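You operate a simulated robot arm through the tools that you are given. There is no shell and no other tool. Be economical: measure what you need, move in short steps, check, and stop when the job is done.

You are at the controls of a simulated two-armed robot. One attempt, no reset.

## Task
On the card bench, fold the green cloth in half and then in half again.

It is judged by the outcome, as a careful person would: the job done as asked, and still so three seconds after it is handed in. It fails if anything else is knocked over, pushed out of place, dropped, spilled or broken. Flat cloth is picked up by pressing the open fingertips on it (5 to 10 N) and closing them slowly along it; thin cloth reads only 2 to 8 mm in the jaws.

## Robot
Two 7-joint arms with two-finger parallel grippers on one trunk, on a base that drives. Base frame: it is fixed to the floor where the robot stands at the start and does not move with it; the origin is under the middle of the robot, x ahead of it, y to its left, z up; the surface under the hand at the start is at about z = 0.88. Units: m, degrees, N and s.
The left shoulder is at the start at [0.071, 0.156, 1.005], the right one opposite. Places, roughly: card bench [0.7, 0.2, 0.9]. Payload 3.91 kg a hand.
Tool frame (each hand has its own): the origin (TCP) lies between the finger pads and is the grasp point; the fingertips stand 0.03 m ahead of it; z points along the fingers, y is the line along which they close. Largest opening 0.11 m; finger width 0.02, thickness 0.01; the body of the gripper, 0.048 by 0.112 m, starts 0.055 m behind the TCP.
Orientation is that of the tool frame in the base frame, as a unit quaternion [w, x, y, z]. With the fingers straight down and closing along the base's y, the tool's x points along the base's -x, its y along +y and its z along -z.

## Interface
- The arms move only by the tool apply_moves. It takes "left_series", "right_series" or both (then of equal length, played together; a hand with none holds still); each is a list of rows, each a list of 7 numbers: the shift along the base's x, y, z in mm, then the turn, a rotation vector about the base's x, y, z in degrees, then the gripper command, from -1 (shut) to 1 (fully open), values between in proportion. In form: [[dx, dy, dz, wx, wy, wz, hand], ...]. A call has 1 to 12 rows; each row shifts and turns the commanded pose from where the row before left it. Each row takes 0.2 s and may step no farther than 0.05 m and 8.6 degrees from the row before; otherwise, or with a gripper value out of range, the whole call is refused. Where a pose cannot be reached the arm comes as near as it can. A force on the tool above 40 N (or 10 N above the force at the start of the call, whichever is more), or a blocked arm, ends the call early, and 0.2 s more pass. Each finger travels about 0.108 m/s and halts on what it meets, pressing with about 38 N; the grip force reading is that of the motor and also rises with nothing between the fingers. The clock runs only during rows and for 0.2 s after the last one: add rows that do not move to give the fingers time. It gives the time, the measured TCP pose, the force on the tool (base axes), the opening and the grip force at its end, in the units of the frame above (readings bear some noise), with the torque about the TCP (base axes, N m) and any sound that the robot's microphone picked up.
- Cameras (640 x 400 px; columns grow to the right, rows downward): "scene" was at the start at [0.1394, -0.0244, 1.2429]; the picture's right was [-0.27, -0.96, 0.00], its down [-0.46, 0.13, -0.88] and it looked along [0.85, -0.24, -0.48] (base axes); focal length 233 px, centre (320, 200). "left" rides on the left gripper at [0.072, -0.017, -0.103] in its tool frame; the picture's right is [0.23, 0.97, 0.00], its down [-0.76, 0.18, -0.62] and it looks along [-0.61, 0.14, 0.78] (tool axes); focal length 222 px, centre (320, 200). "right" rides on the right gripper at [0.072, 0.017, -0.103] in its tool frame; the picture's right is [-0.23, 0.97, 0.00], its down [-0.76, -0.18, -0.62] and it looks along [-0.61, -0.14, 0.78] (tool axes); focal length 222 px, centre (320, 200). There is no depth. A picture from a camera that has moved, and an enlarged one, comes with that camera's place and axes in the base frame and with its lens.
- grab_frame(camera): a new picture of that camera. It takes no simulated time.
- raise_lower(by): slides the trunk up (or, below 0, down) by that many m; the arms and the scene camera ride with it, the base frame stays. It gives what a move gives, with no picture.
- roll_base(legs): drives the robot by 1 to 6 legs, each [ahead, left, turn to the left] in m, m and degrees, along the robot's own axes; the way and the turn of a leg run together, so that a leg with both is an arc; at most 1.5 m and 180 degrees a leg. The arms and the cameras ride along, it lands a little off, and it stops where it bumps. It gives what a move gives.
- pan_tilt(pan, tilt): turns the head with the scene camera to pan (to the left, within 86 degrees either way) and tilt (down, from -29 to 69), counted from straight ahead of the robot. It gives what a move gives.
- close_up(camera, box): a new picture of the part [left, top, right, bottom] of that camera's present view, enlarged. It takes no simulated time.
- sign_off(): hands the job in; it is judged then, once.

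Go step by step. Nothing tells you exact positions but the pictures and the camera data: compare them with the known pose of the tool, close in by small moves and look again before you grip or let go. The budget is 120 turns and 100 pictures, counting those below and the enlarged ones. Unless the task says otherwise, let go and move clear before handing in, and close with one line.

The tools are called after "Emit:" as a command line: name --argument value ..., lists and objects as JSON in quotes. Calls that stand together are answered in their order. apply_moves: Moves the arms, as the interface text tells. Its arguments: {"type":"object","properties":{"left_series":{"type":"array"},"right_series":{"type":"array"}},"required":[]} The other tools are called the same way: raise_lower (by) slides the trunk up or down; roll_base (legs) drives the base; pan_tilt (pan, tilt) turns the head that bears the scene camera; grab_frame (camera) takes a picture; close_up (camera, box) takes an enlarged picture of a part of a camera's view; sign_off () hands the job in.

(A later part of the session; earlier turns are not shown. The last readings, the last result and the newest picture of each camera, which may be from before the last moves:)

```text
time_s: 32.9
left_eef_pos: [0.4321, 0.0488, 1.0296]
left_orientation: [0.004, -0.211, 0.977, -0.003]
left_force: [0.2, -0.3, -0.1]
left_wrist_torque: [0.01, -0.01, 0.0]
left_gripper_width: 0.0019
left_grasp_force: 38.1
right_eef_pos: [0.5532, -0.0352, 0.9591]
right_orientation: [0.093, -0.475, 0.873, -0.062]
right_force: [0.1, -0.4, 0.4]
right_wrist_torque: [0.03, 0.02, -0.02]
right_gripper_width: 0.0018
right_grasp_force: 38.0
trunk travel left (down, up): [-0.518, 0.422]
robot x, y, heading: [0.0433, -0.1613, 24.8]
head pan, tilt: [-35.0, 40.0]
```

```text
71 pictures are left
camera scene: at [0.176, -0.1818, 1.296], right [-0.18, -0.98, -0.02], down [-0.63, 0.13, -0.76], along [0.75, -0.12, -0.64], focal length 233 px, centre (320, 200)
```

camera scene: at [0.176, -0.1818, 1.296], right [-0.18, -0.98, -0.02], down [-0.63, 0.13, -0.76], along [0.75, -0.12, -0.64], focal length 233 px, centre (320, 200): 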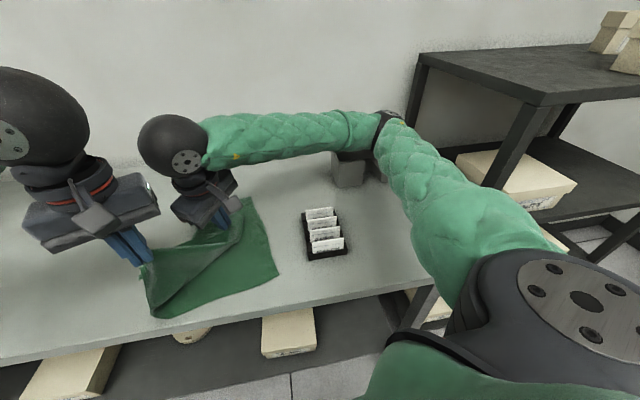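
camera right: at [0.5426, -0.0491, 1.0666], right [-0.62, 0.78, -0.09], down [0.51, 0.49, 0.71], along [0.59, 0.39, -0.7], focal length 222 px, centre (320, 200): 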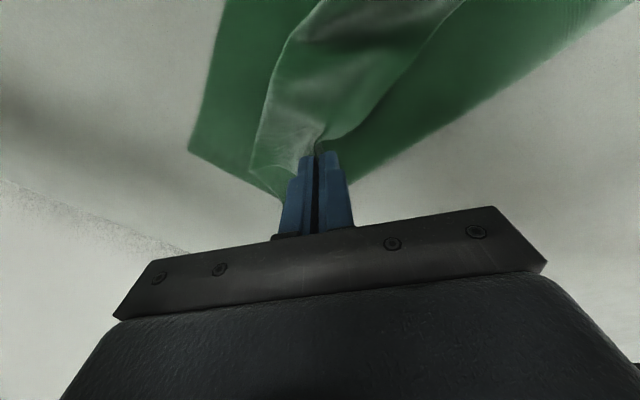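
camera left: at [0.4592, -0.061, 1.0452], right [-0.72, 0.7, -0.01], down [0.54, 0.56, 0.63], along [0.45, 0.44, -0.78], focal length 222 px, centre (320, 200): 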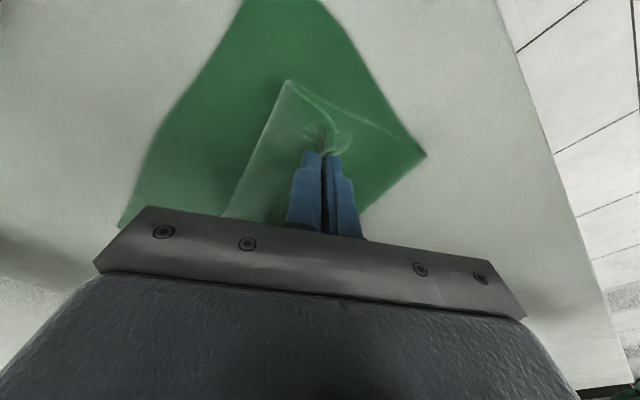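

The arms are free now. I bring the right hand back forward and square it up again.

Emit:
apply_moves --right_series '[[15, 6, 6, 0.2, 2, -5, -1], [15, 6, 6, 0.2, 2, -5, -1], [15, 6, 6, 0.2, 2, -5, -1], [15, 6, 4, 0.2, 2, -5, -1], [15, 6, 4, 0.2, 2, -5, -1], [15, 6, 4, 0.1, 2, -5, -1], [0, 0, 0, 0, 0, 0, -1]]'

Emit:
grab_frame --camera "scene"

```text
time_s: 33.6
left_eef_pos: [0.4441, 0.0553, 1.0236]
left_orientation: [0.003, -0.199, 0.98, -0.012]
left_force: [0.1, 0.1, -0.3]
left_wrist_torque: [0.0, -0.02, 0.01]
left_gripper_width: 0.002
left_grasp_force: 38.2
right_eef_pos: [0.5366, -0.0501, 0.9572]
right_orientation: [0.066, -0.437, 0.894, -0.07]
right_force: [0.2, -0.1, -0.1]
right_wrist_torque: [0.0, 0.0, -0.01]
right_gripper_width: 0.0019
right_grasp_force: 38.3
trunk travel left (down, up): [-0.518, 0.422]
robot x, y, heading: [0.058, -0.1649, 22.8]
head pan, tilt: [-35.0, 40.0]
stopped in row 3 (right hand): the arm was blocked; the commanded pose is now the measured one
```

```text
70 pictures are left
camera scene: at [0.1821, -0.1708, 1.2939], right [-0.21, -0.98, -0.01], down [-0.63, 0.14, -0.77], along [0.75, -0.15, -0.64], focal length 233 px, centre (320, 200)
```

scene: 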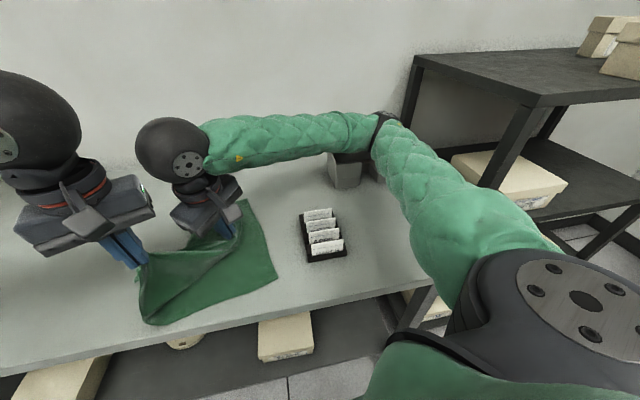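

The right arm won't go forward; its elbow is low and close to the grey box and rack. I raise the trunk a bit to lift the elbow.

Emit:
raise_lower --by 0.08

Emit:
grab_frame --camera "scene"

```text
time_s: 35.0
left_eef_pos: [0.4495, 0.0444, 1.0484]
left_orientation: [0.009, -0.176, 0.984, -0.013]
left_force: [0.7, -0.5, 0.2]
left_wrist_torque: [-0.03, 0.02, 0.07]
left_gripper_width: 0.0018
left_grasp_force: 37.8
right_eef_pos: [0.5168, -0.0672, 0.9712]
right_orientation: [0.063, -0.437, 0.895, -0.067]
right_force: [-0.1, 0.2, 0.5]
right_wrist_torque: [0.0, 0.02, -0.03]
right_gripper_width: 0.0016
right_grasp_force: 37.7
trunk travel left (down, up): [-0.539, 0.401]
robot x, y, heading: [0.0604, -0.1583, 20.3]
head pan, tilt: [-35.0, 40.0]
stopped: the arm was blocked; the commanded pose is now the measured one
```

```text
69 pictures are left
camera scene: at [0.1912, -0.2073, 1.3158], right [-0.25, -0.97, -0.03], down [-0.62, 0.19, -0.76], along [0.74, -0.17, -0.65], focal length 233 px, centre (320, 200)
```

scene: 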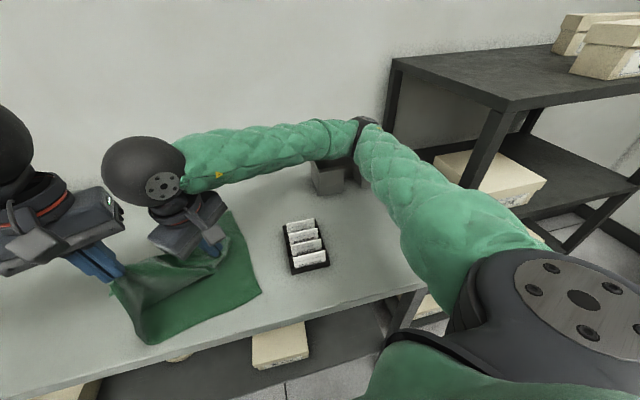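

The right arm is held by something I can't see; I look further right and take a close view of the elbow.

Emit:
pan_tilt --pan -60 --tilt 45

Emit:
grab_frame --camera "scene"

Emit:
close_up --camera "scene" --box '[100, 20, 420, 220]'

```text
time_s: 35.9
left_eef_pos: [0.4198, 0.1131, 1.0442]
left_orientation: [0.008, -0.222, 0.975, -0.027]
left_force: [-1.2, 2.3, -0.3]
left_wrist_torque: [-0.11, -0.11, 0.01]
left_gripper_width: 0.002
left_grasp_force: 37.8
right_eef_pos: [0.5089, 0.0107, 0.9736]
right_orientation: [0.061, -0.465, 0.88, -0.076]
right_force: [-1.1, 1.2, 1.4]
right_wrist_torque: [-0.06, -0.12, -0.05]
right_gripper_width: 0.0019
right_grasp_force: 37.7
trunk travel left (down, up): [-0.539, 0.401]
robot x, y, heading: [0.0536, -0.1565, 25.6]
head pan, tilt: [-60.0, 45.0]
```

```text
68 pictures are left
camera scene: at [0.1543, -0.1626, 1.3101], right [-0.56, -0.83, 0.0], down [-0.58, 0.39, -0.72], along [0.59, -0.4, -0.7], focal length 233 px, centre (320, 200)
```

scene: 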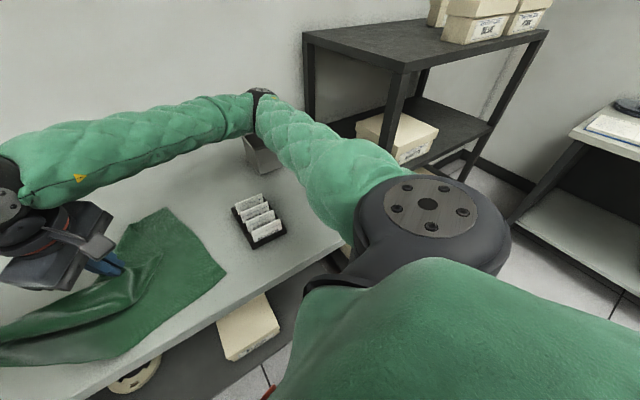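

```text
2.00 times, centred on (260, 120) of scene
camera zoom: at [0.1543, -0.1626, 1.3101], right [-0.56, -0.83, 0.0], down [-0.58, 0.39, -0.72], along [0.59, -0.4, -0.7], focal length 466 px, centre (440, 360)
```

zoom: 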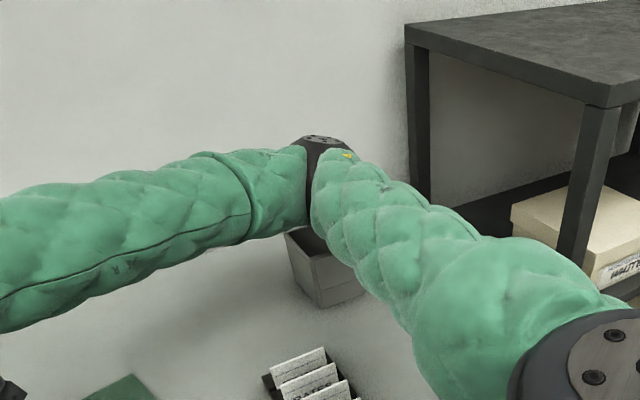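

It has relaxed by itself and the elbow looks clear. I try a small forward move of the right hand again.

Emit:
apply_moves --right_series '[[12, 0, 8, 0, 2, -5, -1], [12, 0, 8, 0, 2, -5, -1], [12, 0, 5, 0, 2, -5, -1], [12, 0, 5, 0, 2, -5, -1], [0, 0, 0, 0, 0, 0, -1]]'

Emit:
grab_frame --camera "scene"

```text
time_s: 37.1
left_eef_pos: [0.4291, 0.0803, 1.0448]
left_orientation: [0.003, -0.204, 0.979, -0.023]
left_force: [0.3, -0.4, -0.5]
left_wrist_torque: [0.03, 0.0, -0.01]
left_gripper_width: 0.0019
left_grasp_force: 38.2
right_eef_pos: [0.5637, -0.0243, 1.0046]
right_orientation: [-0.011, -0.291, 0.955, -0.051]
right_force: [-0.3, 1.4, -0.5]
right_wrist_torque: [-0.01, 0.0, 0.03]
right_gripper_width: 0.0021
right_grasp_force: 37.5
trunk travel left (down, up): [-0.539, 0.401]
robot x, y, heading: [0.0473, -0.1616, 23.9]
head pan, tilt: [-60.0, 45.0]
```

```text
66 pictures are left
camera scene: at [0.1575, -0.1876, 1.3102], right [-0.59, -0.81, 0.0], down [-0.57, 0.42, -0.71], along [0.57, -0.42, -0.7], focal length 233 px, centre (320, 200)
```

scene: 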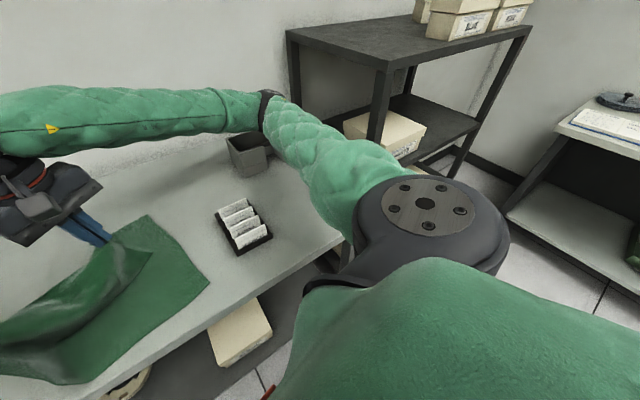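

It moves freely now. I continue forward with the right hand, straightening both hands.

Emit:
apply_moves --left_series '[[6, 2, 0, 0.4, 0, 0, -1], [6, 2, 0, 0.4, 0, 0, -1], [6, 2, 0, 0.4, 0, 0, -1], [6, 2, 0, 0.4, 0, 0, -1], [6, 2, 0, 0.4, 0, 0, -1], [6, 2, 0, 0.4, 0, 0, -1], [0, 0, 0, 0, 0, 0, -1]]' --right_series '[[16, 8, 3, 1, 0, -1.7, -1], [16, 8, 3, 1, 0, -1.7, -1], [16, 8, 3, 1, 0, -1.7, -1], [16, 8, 3, 1, 0, -1.7, -1], [16, 8, 0, 1, 0, -1.7, -1], [16, 8, 0, 1, 0, -1.7, -1], [0, 0, 0, 0, 0, 0, -1]]'

Emit:
pan_tilt --pan -20 --tilt 45

Emit:
grab_frame --camera "scene"

```text
time_s: 38.9
left_eef_pos: [0.4686, 0.0799, 1.0438]
left_orientation: [0.009, -0.208, 0.978, -0.002]
left_force: [0.6, 0.6, -0.8]
left_wrist_torque: [-0.04, 0.01, 0.01]
left_gripper_width: 0.0018
left_grasp_force: 38.1
right_eef_pos: [0.635, 0.0047, 1.0226]
right_orientation: [0.02, -0.241, 0.97, -0.002]
right_force: [-0.1, 0.3, 0.0]
right_wrist_torque: [-0.07, -0.01, 0.01]
right_gripper_width: 0.0021
right_grasp_force: 37.9
trunk travel left (down, up): [-0.539, 0.401]
robot x, y, heading: [0.0535, -0.1758, 24.3]
head pan, tilt: [-60.0, 45.0]
stopped in row 7 (right hand): the arm was blocked; the commanded pose is now the measured one
```

```text
time_s: 39.9
left_eef_pos: [0.4689, 0.0741, 1.0467]
left_orientation: [0.01, -0.208, 0.978, 0.002]
left_force: [0.2, 0.0, -0.5]
left_wrist_torque: [0.02, -0.04, 0.01]
left_gripper_width: 0.0018
left_grasp_force: 38.1
right_eef_pos: [0.6283, 0.0004, 1.0289]
right_orientation: [0.026, -0.252, 0.967, 0.005]
right_force: [0.1, 0.0, -0.8]
right_wrist_torque: [-0.04, 0.0, 0.01]
right_gripper_width: 0.0019
right_grasp_force: 37.4
trunk travel left (down, up): [-0.539, 0.401]
robot x, y, heading: [0.0504, -0.1748, 24.0]
head pan, tilt: [-20.0, 45.0]
```

```text
65 pictures are left
camera scene: at [0.1796, -0.1642, 1.3102], right [0.07, -1.0, -0.01], down [-0.7, -0.04, -0.71], along [0.71, 0.06, -0.7], focal length 233 px, centre (320, 200)
```

scene: 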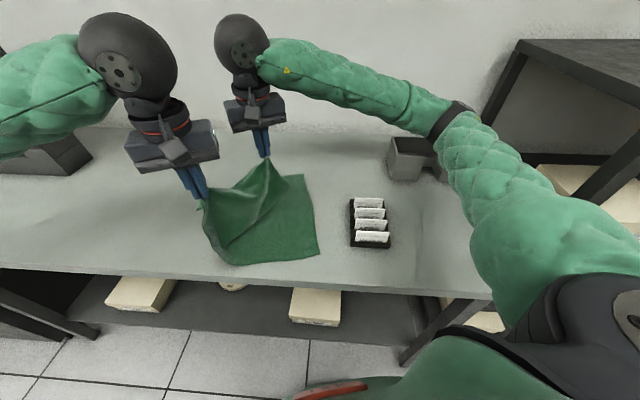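

Both hands are back in good order with the cloth. I drive the base away from the rack, to the left and slightly back.

Emit:
roll_base --legs '[[0, 0.12, 0]]'

Emit:
grab_frame --camera "scene"

```text
time_s: 41.2
left_eef_pos: [0.4865, -0.013, 1.0405]
left_orientation: [0.051, -0.043, 0.995, -0.072]
left_force: [2.1, -3.1, 5.0]
left_wrist_torque: [0.27, 0.15, 0.0]
left_gripper_width: 0.0021
left_grasp_force: 38.0
right_eef_pos: [0.6486, -0.0105, 1.0087]
right_orientation: [0.085, -0.083, 0.991, -0.054]
right_force: [0.9, -0.1, -0.6]
right_wrist_torque: [0.01, 0.04, 0.01]
right_gripper_width: 0.0018
right_grasp_force: 38.1
trunk travel left (down, up): [-0.539, 0.401]
robot x, y, heading: [0.07, -0.0939, 12.8]
head pan, tilt: [-20.0, 45.0]
stopped in leg 1: the robot was blocked; the commanded pose is now the measured one
```

```text
64 pictures are left
camera scene: at [0.2296, -0.3538, 1.2957], right [-0.13, -0.97, -0.2], down [-0.72, 0.23, -0.66], along [0.68, 0.05, -0.73], focal length 233 px, centre (320, 200)
```

scene: 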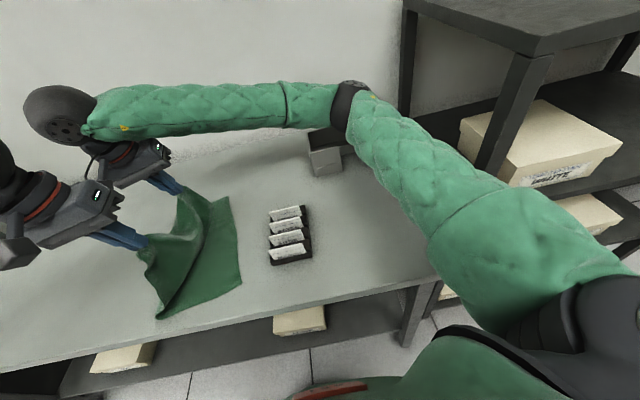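

The robot's body is leaning, held back by something. I ease the base back to relieve that and look to the left, at the left elbow.

Emit:
roll_base --legs '[[0, -0.06, 0]]'

Emit:
pan_tilt --pan 50 --tilt 40

Emit:
grab_frame --camera "scene"

```text
time_s: 41.9
left_eef_pos: [0.3916, 0.2954, 0.9659]
left_orientation: [0.076, -0.066, 0.958, -0.267]
left_force: [-3.1, 2.5, 0.1]
left_wrist_torque: [-0.01, -0.16, 0.19]
left_gripper_width: 0.0019
left_grasp_force: 37.8
right_eef_pos: [0.5541, 0.3113, 0.9196]
right_orientation: [0.111, -0.072, 0.96, -0.246]
right_force: [-6.1, -1.8, 2.4]
right_wrist_torque: [0.3, -0.43, 0.3]
right_gripper_width: 0.0018
right_grasp_force: 38.0
trunk travel left (down, up): [-0.539, 0.401]
robot x, y, heading: [0.0341, -0.1228, 12.1]
head pan, tilt: [-20.0, 45.0]
stopped in leg 1: the robot was blocked; the commanded pose is now the measured one
```

```text
time_s: 43.4
left_eef_pos: [0.4827, 0.2459, 0.9627]
left_orientation: [0.051, -0.044, 0.967, -0.244]
left_force: [-0.9, 3.1, -1.6]
left_wrist_torque: [-0.12, -0.05, 0.03]
left_gripper_width: 0.0019
left_grasp_force: 37.9
right_eef_pos: [0.6546, 0.2695, 0.913]
right_orientation: [0.092, -0.055, 0.972, -0.211]
right_force: [7.3, -2.4, 35.4]
right_wrist_torque: [-0.47, 0.2, -0.15]
right_gripper_width: 0.0013
right_grasp_force: 37.6
trunk travel left (down, up): [-0.539, 0.401]
robot x, y, heading: [0.0778, -0.0921, 11.2]
head pan, tilt: [50.0, 40.0]
```

```text
63 pictures are left
camera scene: at [0.1912, 0.0193, 1.3123], right [0.87, -0.49, -0.01], down [-0.33, -0.58, -0.75], along [0.36, 0.66, -0.66], focal length 233 px, centre (320, 200)
```

scene: 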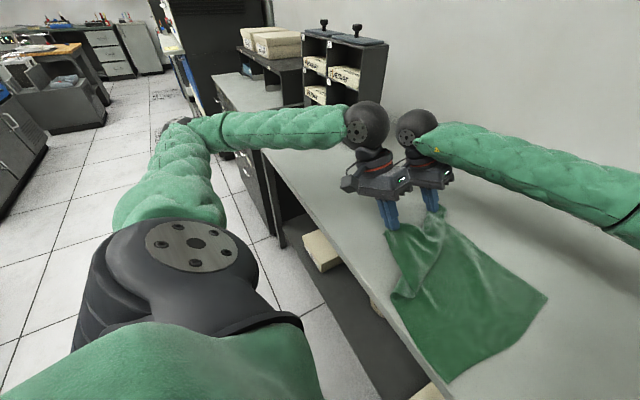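

The cause is clear now: the base has crept forward into the bench front, so turning and sideways drives jam and tip it. I lift both hands, level them, and then back the base away from the bench.

Emit:
apply_moves --left_series '[[0, 0, 12, 4, 0, 0, -1], [0, 0, 12, 4, 0, 0, -1], [0, 0, 12, 4, 0, 0, -1], [0, 0, 8, 4, 0, 0, -1], [0, 0, 0, 4, 0, 0, -1], [0, 0, 0, 4, 0, 0, -1], [0, 0, 0, 4, 0, 0, -1], [0, 0, 0, 0, 0, 0, -1]]' --right_series '[[0, 0, 15, 3.5, 1.5, 0, -1], [0, 0, 15, 3.5, 1.5, 0, -1], [0, 0, 15, 3.5, 1.5, 0, -1], [0, 0, 15, 3.5, 1.5, 0, -1], [0, 0, 10, 3.5, 1.5, 0, -1], [0, 0, 10, 3.5, 1.5, 0, -1], [0, 0, 10, 3.5, 1, 0, -1], [0, 0, 0, 0, 0, 0, -1]]'

Emit:
roll_base --legs '[[-0.12, 0, 0]]'

Emit:
grab_frame --camera "scene"

```text
time_s: 45.1
left_eef_pos: [0.4581, 0.2246, 1.031]
left_orientation: [0.082, -0.051, 0.995, 0.016]
left_force: [0.6, 1.2, 0.2]
left_wrist_torque: [-0.03, 0.0, -0.04]
left_gripper_width: 0.002
left_grasp_force: 38.3
left hand out of reach, approached as far as the arm can: row 1, 5, 6
right_eef_pos: [0.5956, 0.2429, 1.02]
right_orientation: [0.034, -0.079, 0.996, 0.022]
right_force: [-0.1, 0.6, 0.8]
right_wrist_torque: [-0.03, -0.02, -0.01]
right_gripper_width: 0.0014
right_grasp_force: 38.0
trunk travel left (down, up): [-0.539, 0.401]
robot x, y, heading: [0.0524, -0.1178, 14.5]
head pan, tilt: [50.0, 40.0]
```

```text
time_s: 46.4
left_eef_pos: [0.3399, 0.1935, 1.0322]
left_orientation: [0.083, -0.051, 0.995, 0.016]
left_force: [-0.6, -0.4, -0.8]
left_wrist_torque: [-0.02, 0.01, -0.01]
left_gripper_width: 0.0016
left_grasp_force: 38.1
right_eef_pos: [0.4776, 0.2117, 1.0207]
right_orientation: [0.035, -0.079, 0.996, 0.022]
right_force: [-0.7, -1.0, 0.2]
right_wrist_torque: [-0.05, -0.05, 0.02]
right_gripper_width: 0.0014
right_grasp_force: 38.4
trunk travel left (down, up): [-0.539, 0.401]
robot x, y, heading: [-0.0662, -0.1439, 14.4]
head pan, tilt: [50.0, 40.0]
```

```text
62 pictures are left
camera scene: at [0.0214, -0.0574, 1.3141], right [0.9, -0.43, 0.0], down [-0.28, -0.58, -0.77], along [0.33, 0.69, -0.64], focal length 233 px, centre (320, 200)
```

scene: 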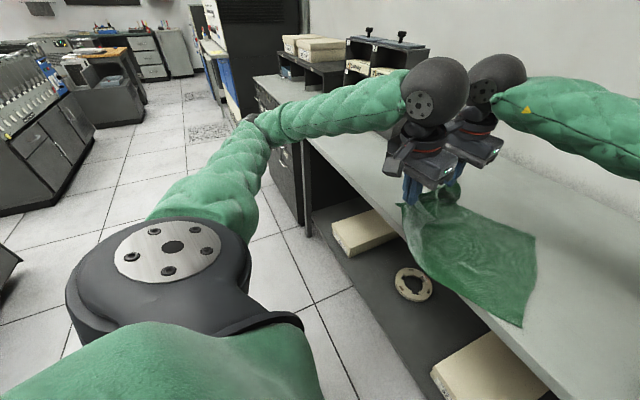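

Backing off went smoothly, confirming it. I bring the hands forward again and square them, spreading the edge taut.

Emit:
apply_moves --left_series '[[18, 5, 0, -0.4, 1.6, 0, -1], [18, 5, 0, -0.4, 1.6, 0, -1], [18, 5, 0, -0.4, 1.6, 0, -1], [18, 5, 0, -0.4, 1.6, 0, -1], [18, 5, 0, -0.4, 1.6, 0, -1], [18, 5, 0, -0.3, 1.4, 0, -1], [0, 0, 0, 0, 0, 0, -1]]' --right_series '[[31, 4, 0, -0.5, 0.6, 0, -1], [31, 4, 0, -0.5, 0.6, 0, -1], [31, 4, 0, -0.5, 0.6, 0, -1], [31, 4, 0, -0.5, 0.6, 0, -1], [31, 4, 0, -0.5, 0.7, 0, -1], [31, 4, 0, -0.3, 0.7, 0, -1], [0, 0, 0, 0, 0, 0, -1]]'

Emit:
pan_tilt --pan 0 --tilt 40

Emit:
grab_frame --camera "scene"

Emit:
grab_frame --camera "right"

Emit:
grab_frame --camera "left"

```text
time_s: 48.0
left_eef_pos: [0.449, 0.2234, 1.0314]
left_orientation: [-0.001, -0.052, 0.999, 0.0]
left_force: [1.1, 0.3, 0.1]
left_wrist_torque: [-0.03, -0.02, 0.01]
left_gripper_width: 0.0019
left_grasp_force: 37.8
right_eef_pos: [0.665, 0.236, 1.0202]
right_orientation: [-0.001, -0.08, 0.997, 0.001]
right_force: [-0.1, 0.2, -0.1]
right_wrist_torque: [-0.05, 0.04, -0.03]
right_gripper_width: 0.0016
right_grasp_force: 37.7
trunk travel left (down, up): [-0.539, 0.401]
robot x, y, heading: [-0.0649, -0.1446, 14.6]
head pan, tilt: [50.0, 40.0]
```

```text
time_s: 49.2
left_eef_pos: [0.4497, 0.2234, 1.0318]
left_orientation: [-0.001, -0.052, 0.999, 0.0]
left_force: [-0.1, -0.2, 0.1]
left_wrist_torque: [-0.02, 0.0, 0.02]
left_gripper_width: 0.0018
left_grasp_force: 38.1
right_eef_pos: [0.6647, 0.2377, 1.0203]
right_orientation: [0.0, -0.079, 0.997, 0.0]
right_force: [-0.2, -0.1, -1.2]
right_wrist_torque: [-0.05, -0.02, 0.0]
right_gripper_width: 0.0014
right_grasp_force: 37.8
trunk travel left (down, up): [-0.539, 0.401]
robot x, y, heading: [-0.063, -0.1482, 14.6]
head pan, tilt: [0.0, 40.0]
```

```text
61 pictures are left
camera scene: at [0.069, -0.1123, 1.3139], right [0.25, -0.97, 0.0], down [-0.62, -0.16, -0.77], along [0.74, 0.19, -0.64], focal length 233 px, centre (320, 200)
```

scene: 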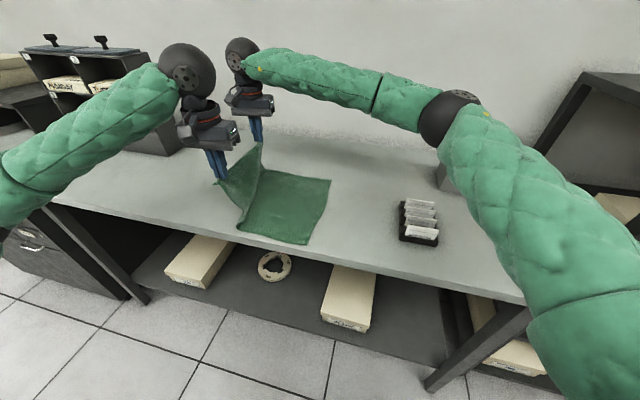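

```text
60 pictures are left
camera right: at [0.5908, 0.2426, 1.124], right [0.07, 1.0, 0.0], down [0.78, -0.05, 0.62], along [0.62, -0.04, -0.78], focal length 222 px, centre (320, 200)
```

right: 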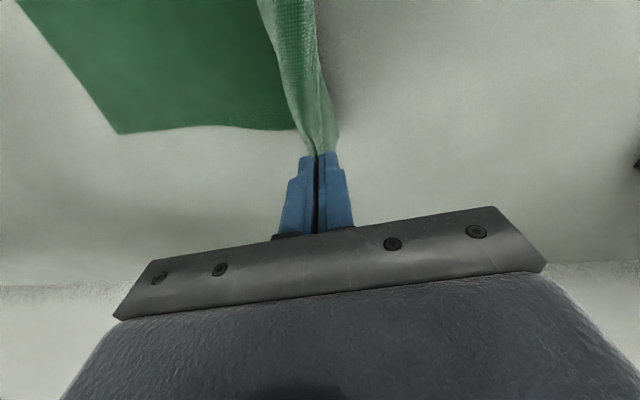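

```text
59 pictures are left
camera left: at [0.3784, 0.1994, 1.134], right [-0.33, 0.95, 0.0], down [0.74, 0.25, 0.62], along [0.59, 0.2, -0.78], focal length 222 px, centre (320, 200)
```

left: 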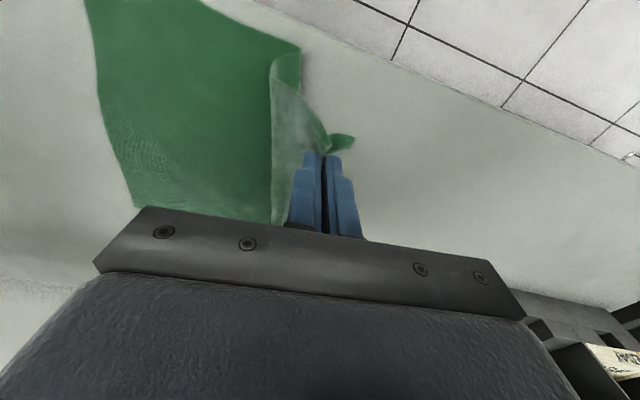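

Fully recovered: both corners are still held and the rest lies flat, with the right edge now at y≈0.01 (far corner (0.675, 0.010), near corner (0.404, 0.008)). I carry the held edge over to it in a low arc.

Emit:
apply_moves --left_series '[[-2, -23, 5, 0, 0, 0, -1], [-2, -23, 5, 0, 0, 0, -1], [-3, -23, 0, 0, 0, 0, -1], [-3, -23, -5, 0, 0, 0, -1], [-3, -23, -10, 0, 0, 0, -1], [-3, -23, -15, 0, 0, 0, -1], [-3, -23, -20, 0, 0, 0, -1], [-2, -23, -20, 0, 0, 0, -1], [0, 0, 0, 0, 0, 0, -1]]' --right_series '[[-2, -25, 5, 0, 0, 0, -1], [-2, -25, 5, 0, 0, 0, -1], [-2, -25, 5, 0, 0, 0, -1], [-2, -25, -5, 0, 0, 0, -1], [-2, -25, -10, 0, 0, 0, -1], [-2, -25, -15, 0, 0, 0, -1], [-1, -25, -20, 0, 0, 0, -1], [-1, -25, -20, 0, 0, 0, -1], [0, 0, 0, 0, 0, 0, -1]]'

Emit:
grab_frame --camera "scene"

Emit:
grab_frame --camera "right"

Emit:
grab_frame --camera "left"

```text
time_s: 51.2
left_eef_pos: [0.4266, 0.0393, 0.9691]
left_orientation: [-0.001, -0.051, 0.999, 0.0]
left_force: [1.8, 0.0, -0.5]
left_wrist_torque: [-0.04, -0.01, 0.0]
left_gripper_width: 0.0018
left_grasp_force: 38.4
right_eef_pos: [0.6506, 0.0386, 0.9638]
right_orientation: [-0.001, -0.079, 0.997, 0.0]
right_force: [-0.8, -0.4, 0.8]
right_wrist_torque: [-0.06, 0.01, 0.0]
right_gripper_width: 0.0018
right_grasp_force: 37.9
trunk travel left (down, up): [-0.539, 0.401]
robot x, y, heading: [-0.0622, -0.1477, 14.7]
head pan, tilt: [0.0, 40.0]
```

```text
58 pictures are left
camera scene: at [0.0685, -0.1117, 1.314], right [0.25, -0.97, 0.0], down [-0.62, -0.16, -0.77], along [0.74, 0.19, -0.64], focal length 233 px, centre (320, 200)
```

scene: 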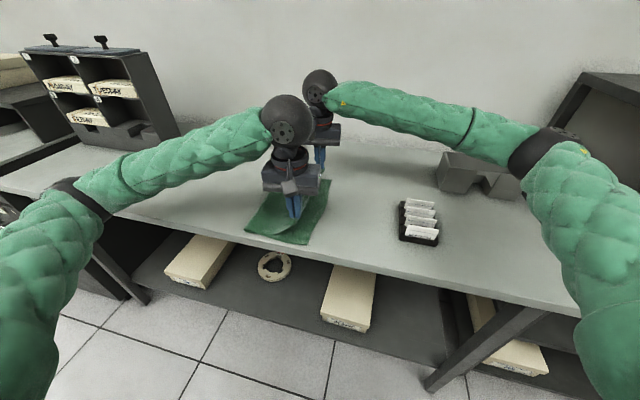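

```text
57 pictures are left
camera right: at [0.5765, 0.0448, 1.068], right [0.07, 1.0, 0.0], down [0.78, -0.05, 0.62], along [0.62, -0.04, -0.78], focal length 222 px, centre (320, 200)
```

right: 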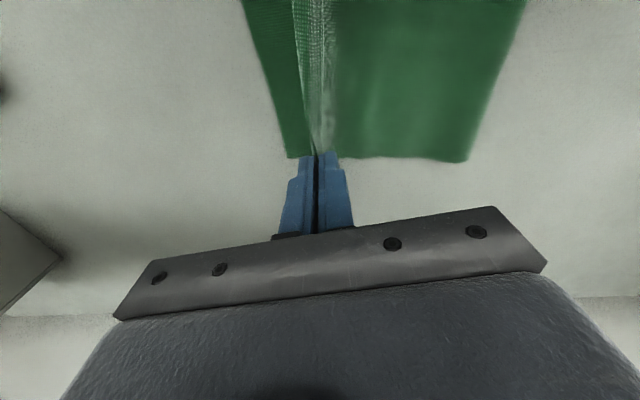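

```text
56 pictures are left
camera left: at [0.3559, 0.0151, 1.0727], right [-0.33, 0.95, 0.0], down [0.74, 0.26, 0.62], along [0.59, 0.2, -0.78], focal length 222 px, centre (320, 200)
```

left: 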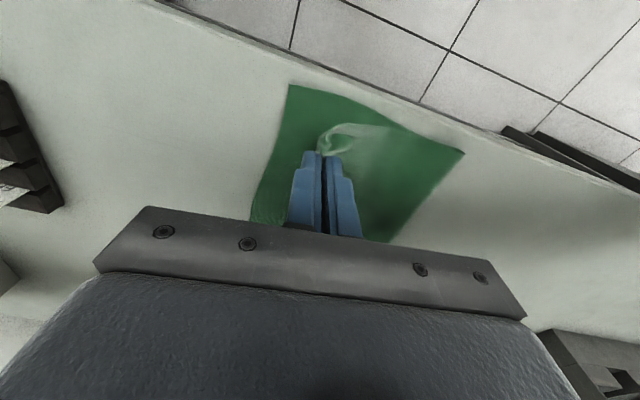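

The held corners sit right over the bottom corners. I lower them to the table and open the fingers a little.

Emit:
apply_moves --left_series '[[0, -4, -18, 0, 0, 0, -1], [0, -4, -18, 0, 0, 0, -1], [0, -3, -16, 0, 0, 0, -1], [0, 0, 0, 0, 0, 0, -1], [0, 0, 0, 0, 0, 0, -0.9], [0, 0, 0, 0, 0, 0, -0.75], [0, 0, 0, 0, 0, 0, -0.6], [0, 0, 0, 0, 0, 0, -0.6]]' --right_series '[[0, -3, -17, 0, 0, 0, -1], [0, -3, -16, 0, 0, 0, -1], [0, -2, -14, 0, 0, 0, -1], [0, 0, 0, 0, 0, 0, -1], [0, 0, 0, 0, 0, 0, -0.9], [0, 0, 0, 0, 0, 0, -0.75], [0, 0, 0, 0, 0, 0, -0.6], [0, 0, 0, 0, 0, 0, -0.6]]'

```text
time_s: 53.0
left_eef_pos: [0.4264, 0.0281, 0.9193]
left_orientation: [-0.001, -0.052, 0.999, 0.0]
left_force: [-0.2, 0.1, 1.1]
left_wrist_torque: [0.01, 0.02, 0.0]
left_gripper_width: 0.0219
left_grasp_force: 0.1
right_eef_pos: [0.652, 0.0286, 0.9166]
right_orientation: [0.0, -0.078, 0.997, 0.001]
right_force: [0.6, -0.1, -0.3]
right_wrist_torque: [0.01, -0.03, 0.05]
right_gripper_width: 0.0219
right_grasp_force: 0.1
trunk travel left (down, up): [-0.539, 0.401]
robot x, y, heading: [-0.0628, -0.1432, 14.3]
head pan, tilt: [0.0, 40.0]
```

Released. I lift both hands straight up, then look.

Emit:
apply_moves --left_series '[[0, 0, 15, 0, 0, 0, -0.55], [0, 0, 25, 0, 0, 0, -0.55], [0, 0, 40, 0, 0, 0, -0.55], [-15, 45, 20, 0, 0, 0, -0.55], [-15, 45, 0, 0, 0, 0, -0.55], [-15, 45, 0, 0, 0, 0, -0.55]]' --right_series '[[0, 0, 15, 0, 0, 0, -0.55], [0, 0, 25, 0, 0, 0, -0.55], [0, 0, 40, 0, 0, 0, -0.55], [5, -15, 40, 0, 0, 0, -0.55], [10, -20, 20, 0, 0, 0, -0.55], [10, -20, 0, 0, 0, 0, -0.55]]'

Emit:
grab_frame --camera "scene"

Emit:
close_up --camera "scene" --box '[200, 140, 400, 265]'

```text
refused: row 4 steps farther than a row can; nothing moved
```

```text
55 pictures are left
camera scene: at [0.069, -0.1126, 1.3139], right [0.25, -0.97, 0.0], down [-0.62, -0.16, -0.77], along [0.74, 0.19, -0.64], focal length 233 px, centre (320, 200)
```

scene: 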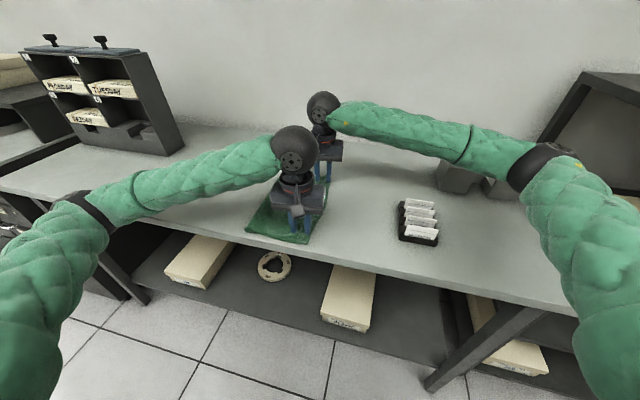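

```text
3.20 times, centred on (300, 202) of scene
camera zoom: at [0.069, -0.1126, 1.3139], right [0.25, -0.97, 0.0], down [-0.62, -0.16, -0.77], along [0.74, 0.19, -0.64], focal length 746 px, centre (384, 192)
```

zoom: 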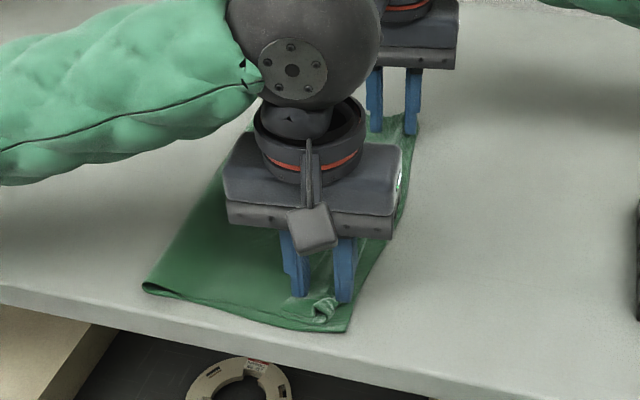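

Emit:
apply_moves --left_series '[[0, 0, 15, 0, 0, 0, -0.55], [0, 0, 25, 0, 0, 0, -0.55], [0, 0, 40, 0, 0, 0, -0.55], [-10, 40, 20, 0, 0, 0, -0.55], [-5, 45, 0, 0, 0, 0, -0.55], [0, 45, 0, 0, 0, 0, -0.55], [0, 45, 0, 0, 0, 0, -0.55]]' --right_series '[[0, 0, 15, 0, 0, 0, -0.55], [0, 0, 25, 0, 0, 0, -0.55], [0, 0, 40, 0, 0, 0, -0.55], [5, 0, 40, 0, 0, 0, -0.55], [10, 0, 20, 0, 0, 0, -0.55], [10, 0, 0, 0, 0, 0, -0.55], [0, 0, 0, 0, 0, 0, -0.55]]'

Emit:
grab_frame --camera "scene"

Emit:
close_up --camera "scene" --box '[220, 150, 380, 250]'

```text
time_s: 54.6
left_eef_pos: [0.4121, 0.2036, 1.0185]
left_orientation: [-0.001, -0.051, 0.999, 0.0]
left_force: [0.0, 0.2, -1.1]
left_wrist_torque: [0.03, 0.01, 0.01]
left_gripper_width: 0.0249
left_grasp_force: 0.0
right_eef_pos: [0.6765, 0.029, 1.0577]
right_orientation: [-0.002, -0.079, 0.997, 0.0]
right_force: [0.3, 0.3, -0.6]
right_wrist_torque: [0.0, -0.01, 0.0]
right_gripper_width: 0.0246
right_grasp_force: 0.0
trunk travel left (down, up): [-0.539, 0.401]
robot x, y, heading: [-0.0651, -0.1445, 14.5]
head pan, tilt: [0.0, 40.0]
```

```text
53 pictures are left
camera scene: at [0.0683, -0.1119, 1.314], right [0.25, -0.97, 0.0], down [-0.62, -0.16, -0.77], along [0.74, 0.19, -0.64], focal length 233 px, centre (320, 200)
```

scene: 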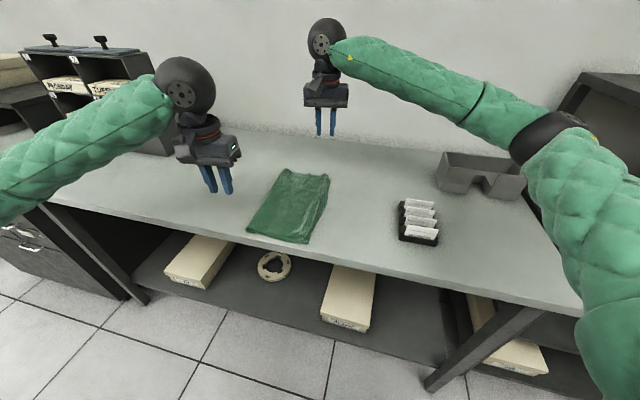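

```text
4.00 times, centred on (300, 200) of scene
camera zoom: at [0.0683, -0.1119, 1.314], right [0.25, -0.97, 0.0], down [-0.62, -0.16, -0.77], along [0.74, 0.19, -0.64], focal length 932 px, centre (400, 200)
```

zoom: 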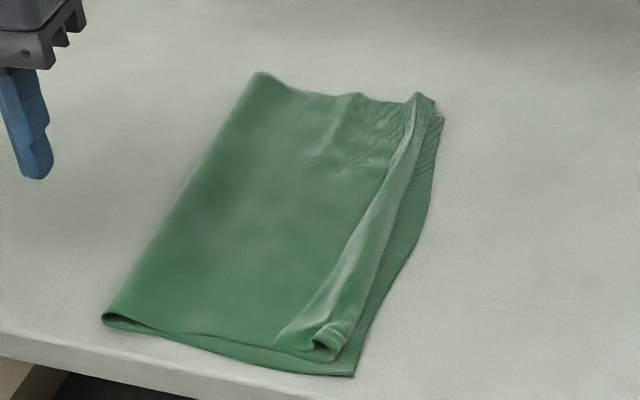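

The first fold came out well: it lies at x 0.41–0.69, y 0.005–0.175. For the second fold (near edge to far edge) I re-centre the base in front of it, backing off first.

Emit:
roll_base --legs '[[-0.05, 0, 0], [0, 0, -14.5], [0.02, 0.24, 0]]'

Emit:
grab_frame --camera "scene"

```text
time_s: 57.7
left_eef_pos: [0.4569, 0.3005, 1.0175]
left_orientation: [-0.001, 0.074, 0.997, 0.0]
left_force: [-1.1, 0.5, 0.2]
left_wrist_torque: [-0.01, 0.04, -0.03]
left_gripper_width: 0.025
left_grasp_force: 0.0
right_eef_pos: [0.6687, 0.065, 1.0577]
right_orientation: [-0.001, 0.045, 0.999, 0.0]
right_force: [0.5, -0.1, 0.5]
right_wrist_torque: [-0.03, 0.01, 0.03]
right_gripper_width: 0.0248
right_grasp_force: 0.1
trunk travel left (down, up): [-0.539, 0.401]
robot x, y, heading: [-0.0919, 0.0796, 0.4]
head pan, tilt: [0.0, 40.0]
```

```text
51 pictures are left
camera scene: at [0.0452, 0.08, 1.3139], right [0.0, -1.0, 0.0], down [-0.64, 0.0, -0.77], along [0.77, 0.0, -0.64], focal length 233 px, centre (320, 200)
```

scene: 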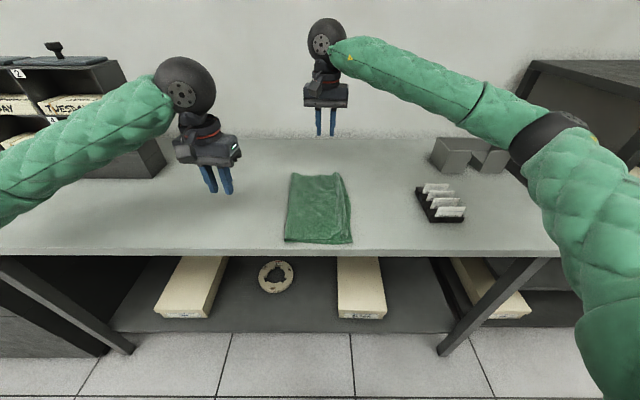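

Well placed: the strip spans x 0.41–0.71, y 0.003–0.17. The near edge is narrow for two hands side by side, so I turn the left hand 90° (closing along x) to keep the grippers apart, and hover both over the near edge.

Emit:
apply_moves --left_series '[[-2, -8, -4, 0, 0, -8.2, -0.55], [-2, -8, -4, 0, 0, -8.2, -0.55], [-2, -8, -4, 0, 0, -8.2, -0.55], [-2, -8, -4, 0, 0, -8.2, -0.55], [-2, -8, -4, 0, 0, -8.2, -0.55], [-2, -8, -4, 0, 0, -8.2, -0.55], [-2, -8, -4, 0, 0, -8.2, -0.55], [-2, -8, -4, 0, 0, -8.2, -0.55], [-2, -8, -3, 0, 0, -8.2, -0.55], [-1, -8, -3, 0, 0, -7.7, -0.55], [0, 0, 0, 0, 0, 0, -0.55]]' --right_series '[[-23, -3.5, -8, 0, 0, 0.5, -0.55], [-23, -3.5, -8, 0, 0, 0.5, -0.55], [-23, -3.5, -8, 0, 0, 0.5, -0.55], [-23, -3.5, -8, 0, 0, 0.5, -0.55], [-23, -3.5, -8, 0, 0, 0.5, -0.55], [-23, -3.5, -8, 0, 0, 0.5, -0.55], [-23, -3.5, -8, 0, 0, 0.5, -0.55], [-23, -3.5, -8, 0, 0, 0.5, -0.55], [-23, -3.5, -8, 0, 0, 0.5, -0.55], [-23, -3.5, -6, 0, 0, 0.5, -0.55], [0, 0, 0, 0, 0, 0, -0.55]]'

Emit:
grab_frame --camera "scene"

Emit:
grab_frame --camera "right"

Emit:
grab_frame --camera "left"

```text
time_s: 60.1
left_eef_pos: [0.439, 0.2195, 0.9786]
left_orientation: [0.0, 0.708, 0.706, -0.001]
left_force: [0.7, 0.1, 0.1]
left_wrist_torque: [0.04, 0.01, -0.01]
left_gripper_width: 0.025
left_grasp_force: 0.1
right_eef_pos: [0.4382, 0.0314, 0.9808]
right_orientation: [-0.002, 0.001, 1.0, 0.0]
right_force: [-0.2, 0.5, 0.5]
right_wrist_torque: [0.01, 0.01, 0.02]
right_gripper_width: 0.0247
right_grasp_force: 0.0
trunk travel left (down, up): [-0.539, 0.401]
robot x, y, heading: [-0.0908, 0.079, 0.1]
head pan, tilt: [0.0, 40.0]
```

```text
50 pictures are left
camera scene: at [0.0452, 0.0787, 1.3139], right [0.0, -1.0, 0.0], down [-0.64, 0.0, -0.77], along [0.77, 0.0, -0.64], focal length 233 px, centre (320, 200)
```

scene: 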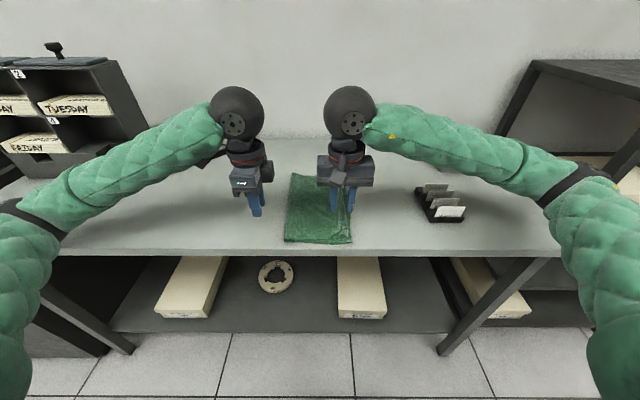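

```text
49 pictures are left
camera right: at [0.3665, 0.0485, 1.0842], right [0.23, 0.97, 0.0], down [0.76, -0.18, 0.62], along [0.6, -0.14, -0.78], focal length 222 px, centre (320, 200)
```

right: 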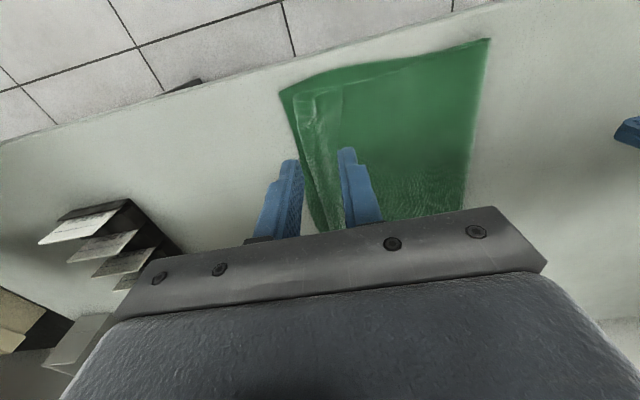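

```text
48 pictures are left
camera left: at [0.4213, 0.292, 1.0825], right [0.97, 0.23, 0.0], down [0.18, -0.76, 0.62], along [0.14, -0.61, -0.78], focal length 222 px, centre (320, 200)
```

left: 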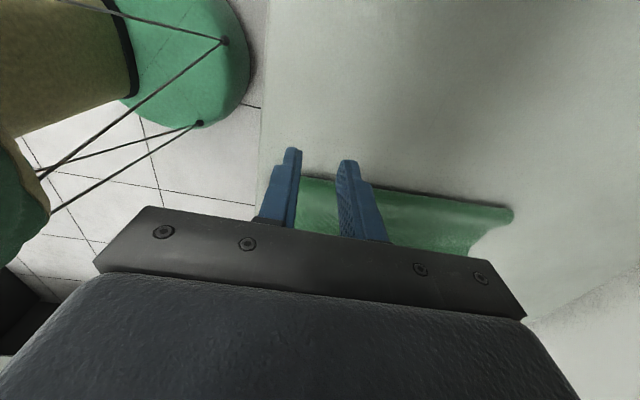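

Near edge is at x≈0.403, y 0.006–0.170. I move both hands over its two corners and down to just above the cloth.

Emit:
apply_moves --left_series '[[-3, -24, 0, 0, 0, 0, -0.45], [-4, -24, 0, 0, 0, 0, -0.45], [-4, -23, 0, 0, 0, 0, -0.45], [0, 0, -27, 0, 0, 0, -0.45], [0, 0, -27, 0, 0, 0, -0.45], [0, 0, 0, 0, 0, 0, -0.45]]' --right_series '[[-4, 1, 0, 0, 0, 0, -0.45], [-4, 1, 0, 0, 0, 0, -0.45], [-4, 1, 0, 0, 0, 0, -0.45], [0, 0, -28, 0, 0, 0, -0.45], [0, 0, -28, 0, 0, 0, -0.45], [0, 0, 0, 0, 0, 0, -0.45]]'

Emit:
close_up --camera "scene" --box '[220, 140, 420, 265]'

Emit:
grab_frame --camera "right"

Emit:
grab_frame --camera "left"

```text
time_s: 61.5
left_eef_pos: [0.4298, 0.143, 0.9326]
left_orientation: [0.002, 0.708, 0.706, 0.007]
left_force: [0.6, 0.2, 0.1]
left_wrist_torque: [-0.02, -0.01, 0.03]
left_gripper_width: 0.0302
left_grasp_force: 0.1
right_eef_pos: [0.427, 0.0249, 0.9267]
right_orientation: [0.0, 0.004, 1.0, 0.005]
right_force: [0.1, 0.0, 0.1]
right_wrist_torque: [-0.01, 0.03, 0.01]
right_gripper_width: 0.0303
right_grasp_force: 0.0
trunk travel left (down, up): [-0.539, 0.401]
robot x, y, heading: [-0.0887, 0.0792, -0.0]
head pan, tilt: [0.0, 40.0]
```

```text
3.20 times, centred on (320, 202) of scene
camera zoom: at [0.0444, 0.07, 1.3163], right [0.0, -1.0, -0.01], down [-0.64, 0.01, -0.77], along [0.77, 0.0, -0.64], focal length 746 px, centre (320, 192)
```

zoom: 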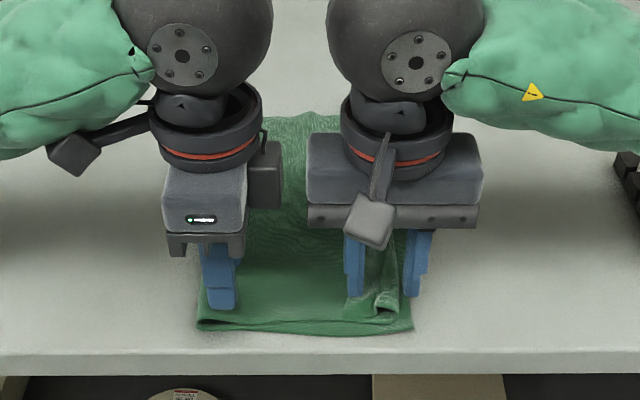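

```text
46 pictures are left
camera right: at [0.3541, 0.0427, 1.0308], right [0.23, 0.97, 0.01], down [0.76, -0.19, 0.62], along [0.61, -0.14, -0.78], focal length 222 px, centre (320, 200)
```

right: 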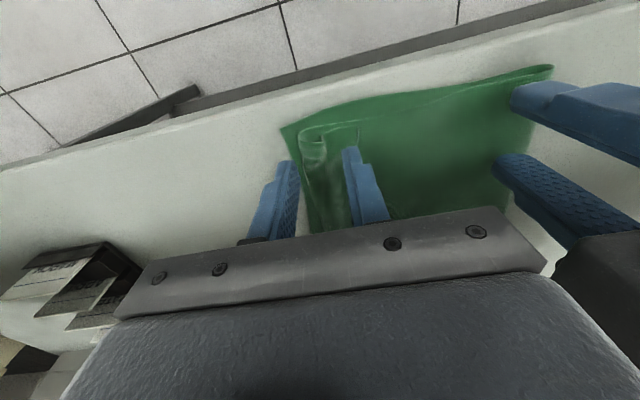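

```text
45 pictures are left
camera left: at [0.4112, 0.2149, 1.0349], right [0.97, 0.22, 0.01], down [0.17, -0.77, 0.62], along [0.15, -0.6, -0.79], focal length 222 px, centre (320, 200)
```

left: 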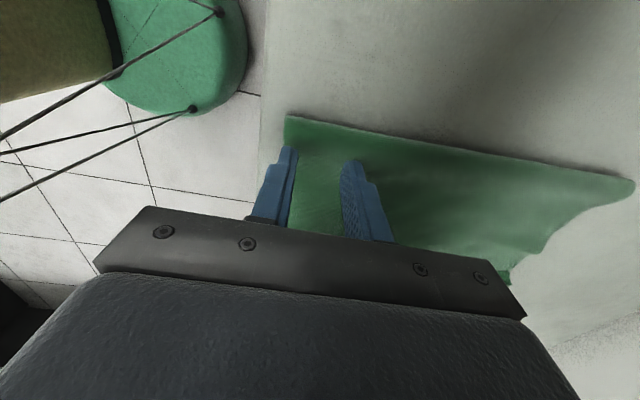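

Nearly in place. I shift each hand a few millimetres left and lower toward contact.

Emit:
apply_moves --left_series '[[-1, 5, -5, 0, 0, 0, -0.45], [0, 0, -5, 0, 0, 0, -0.45], [0, 0, -4, 0, 0, 0, -0.45], [0, 0, 0, 0, 0, 0, -0.45]]' --right_series '[[0, 8, -3, 0, 0, 0, -0.45], [0, 0, -3, 0, 0, 0, -0.45], [0, 0, -3, 0, 0, 0, -0.45], [0, 0, 0, 0, 0, 0, -0.45]]'

```text
time_s: 62.5
left_eef_pos: [0.43, 0.1389, 0.9228]
left_orientation: [0.003, 0.713, 0.701, 0.011]
left_force: [-0.3, -0.6, 0.7]
left_wrist_torque: [-0.01, 0.0, -0.05]
left_gripper_width: 0.0299
left_grasp_force: 0.0
right_eef_pos: [0.4266, 0.0265, 0.9183]
right_orientation: [0.001, 0.009, 1.0, 0.005]
right_force: [-0.2, -0.1, -0.5]
right_wrist_torque: [0.0, 0.0, 0.04]
right_gripper_width: 0.03
right_grasp_force: 0.2
trunk travel left (down, up): [-0.539, 0.401]
robot x, y, heading: [-0.0883, 0.0804, -0.6]
head pan, tilt: [0.0, 40.0]
```

The left side seems to be pushing on something; I check the left arm.

Emit:
pan_tilt --pan 45 --tilt 45

Emit:
grab_frame --camera "scene"

```text
time_s: 63.6
left_eef_pos: [0.4303, 0.1397, 0.924]
left_orientation: [0.004, 0.712, 0.702, 0.012]
left_force: [0.9, 0.0, -0.8]
left_wrist_torque: [0.01, -0.02, 0.03]
left_gripper_width: 0.0301
left_grasp_force: 0.0
right_eef_pos: [0.4253, 0.0271, 0.9185]
right_orientation: [0.001, 0.008, 1.0, 0.005]
right_force: [0.8, 0.6, 0.4]
right_wrist_torque: [-0.01, 0.06, -0.02]
right_gripper_width: 0.0301
right_grasp_force: 0.1
trunk travel left (down, up): [-0.539, 0.401]
robot x, y, heading: [-0.0862, 0.0757, -0.5]
head pan, tilt: [45.0, 45.0]
```

```text
44 pictures are left
camera scene: at [0.0166, 0.1235, 1.31], right [0.7, -0.71, 0.0], down [-0.5, -0.49, -0.71], along [0.51, 0.5, -0.7], focal length 233 px, centre (320, 200)
```

scene: 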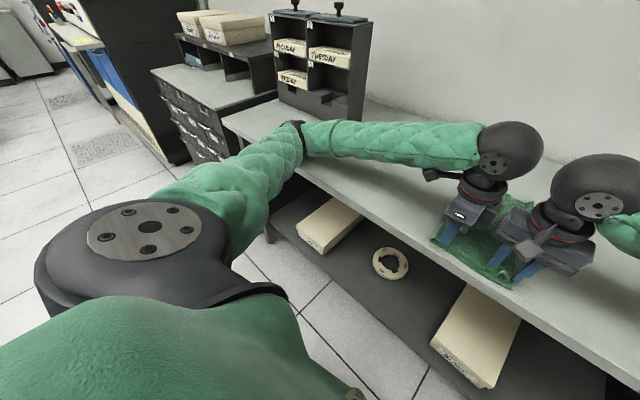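

No visible contact on the left arm; the lean is under a degree. I go on lowering by small steps.

Emit:
apply_moves --left_series '[[-1, 3, -3, 0, 0, 0, -0.45], [0, 3, -3, 0, 0, 0, -0.45], [0, 0, 0, 0, 0, 0, -0.45]]' --right_series '[[0, 3, -2, 0, 0, 0, -0.45], [0, 3, -2, 0, 0, 0, -0.45], [0, 0, 0, 0, 0, 0, -0.45]]'

```text
time_s: 64.7
left_eef_pos: [0.4308, 0.138, 0.92]
left_orientation: [0.007, 0.715, 0.699, 0.015]
left_force: [-0.9, -0.2, 0.7]
left_wrist_torque: [0.0, -0.01, -0.02]
left_gripper_width: 0.0302
left_grasp_force: 0.1
right_eef_pos: [0.4262, 0.0269, 0.914]
right_orientation: [0.003, 0.014, 1.0, 0.005]
right_force: [-0.2, 0.9, 0.3]
right_wrist_torque: [0.0, 0.04, -0.01]
right_gripper_width: 0.0303
right_grasp_force: 0.2
trunk travel left (down, up): [-0.539, 0.401]
robot x, y, heading: [-0.0863, 0.0748, -1.5]
head pan, tilt: [45.0, 45.0]
stopped in row 3 (left hand): the arm was blocked; the commanded pose is now the measured one
```

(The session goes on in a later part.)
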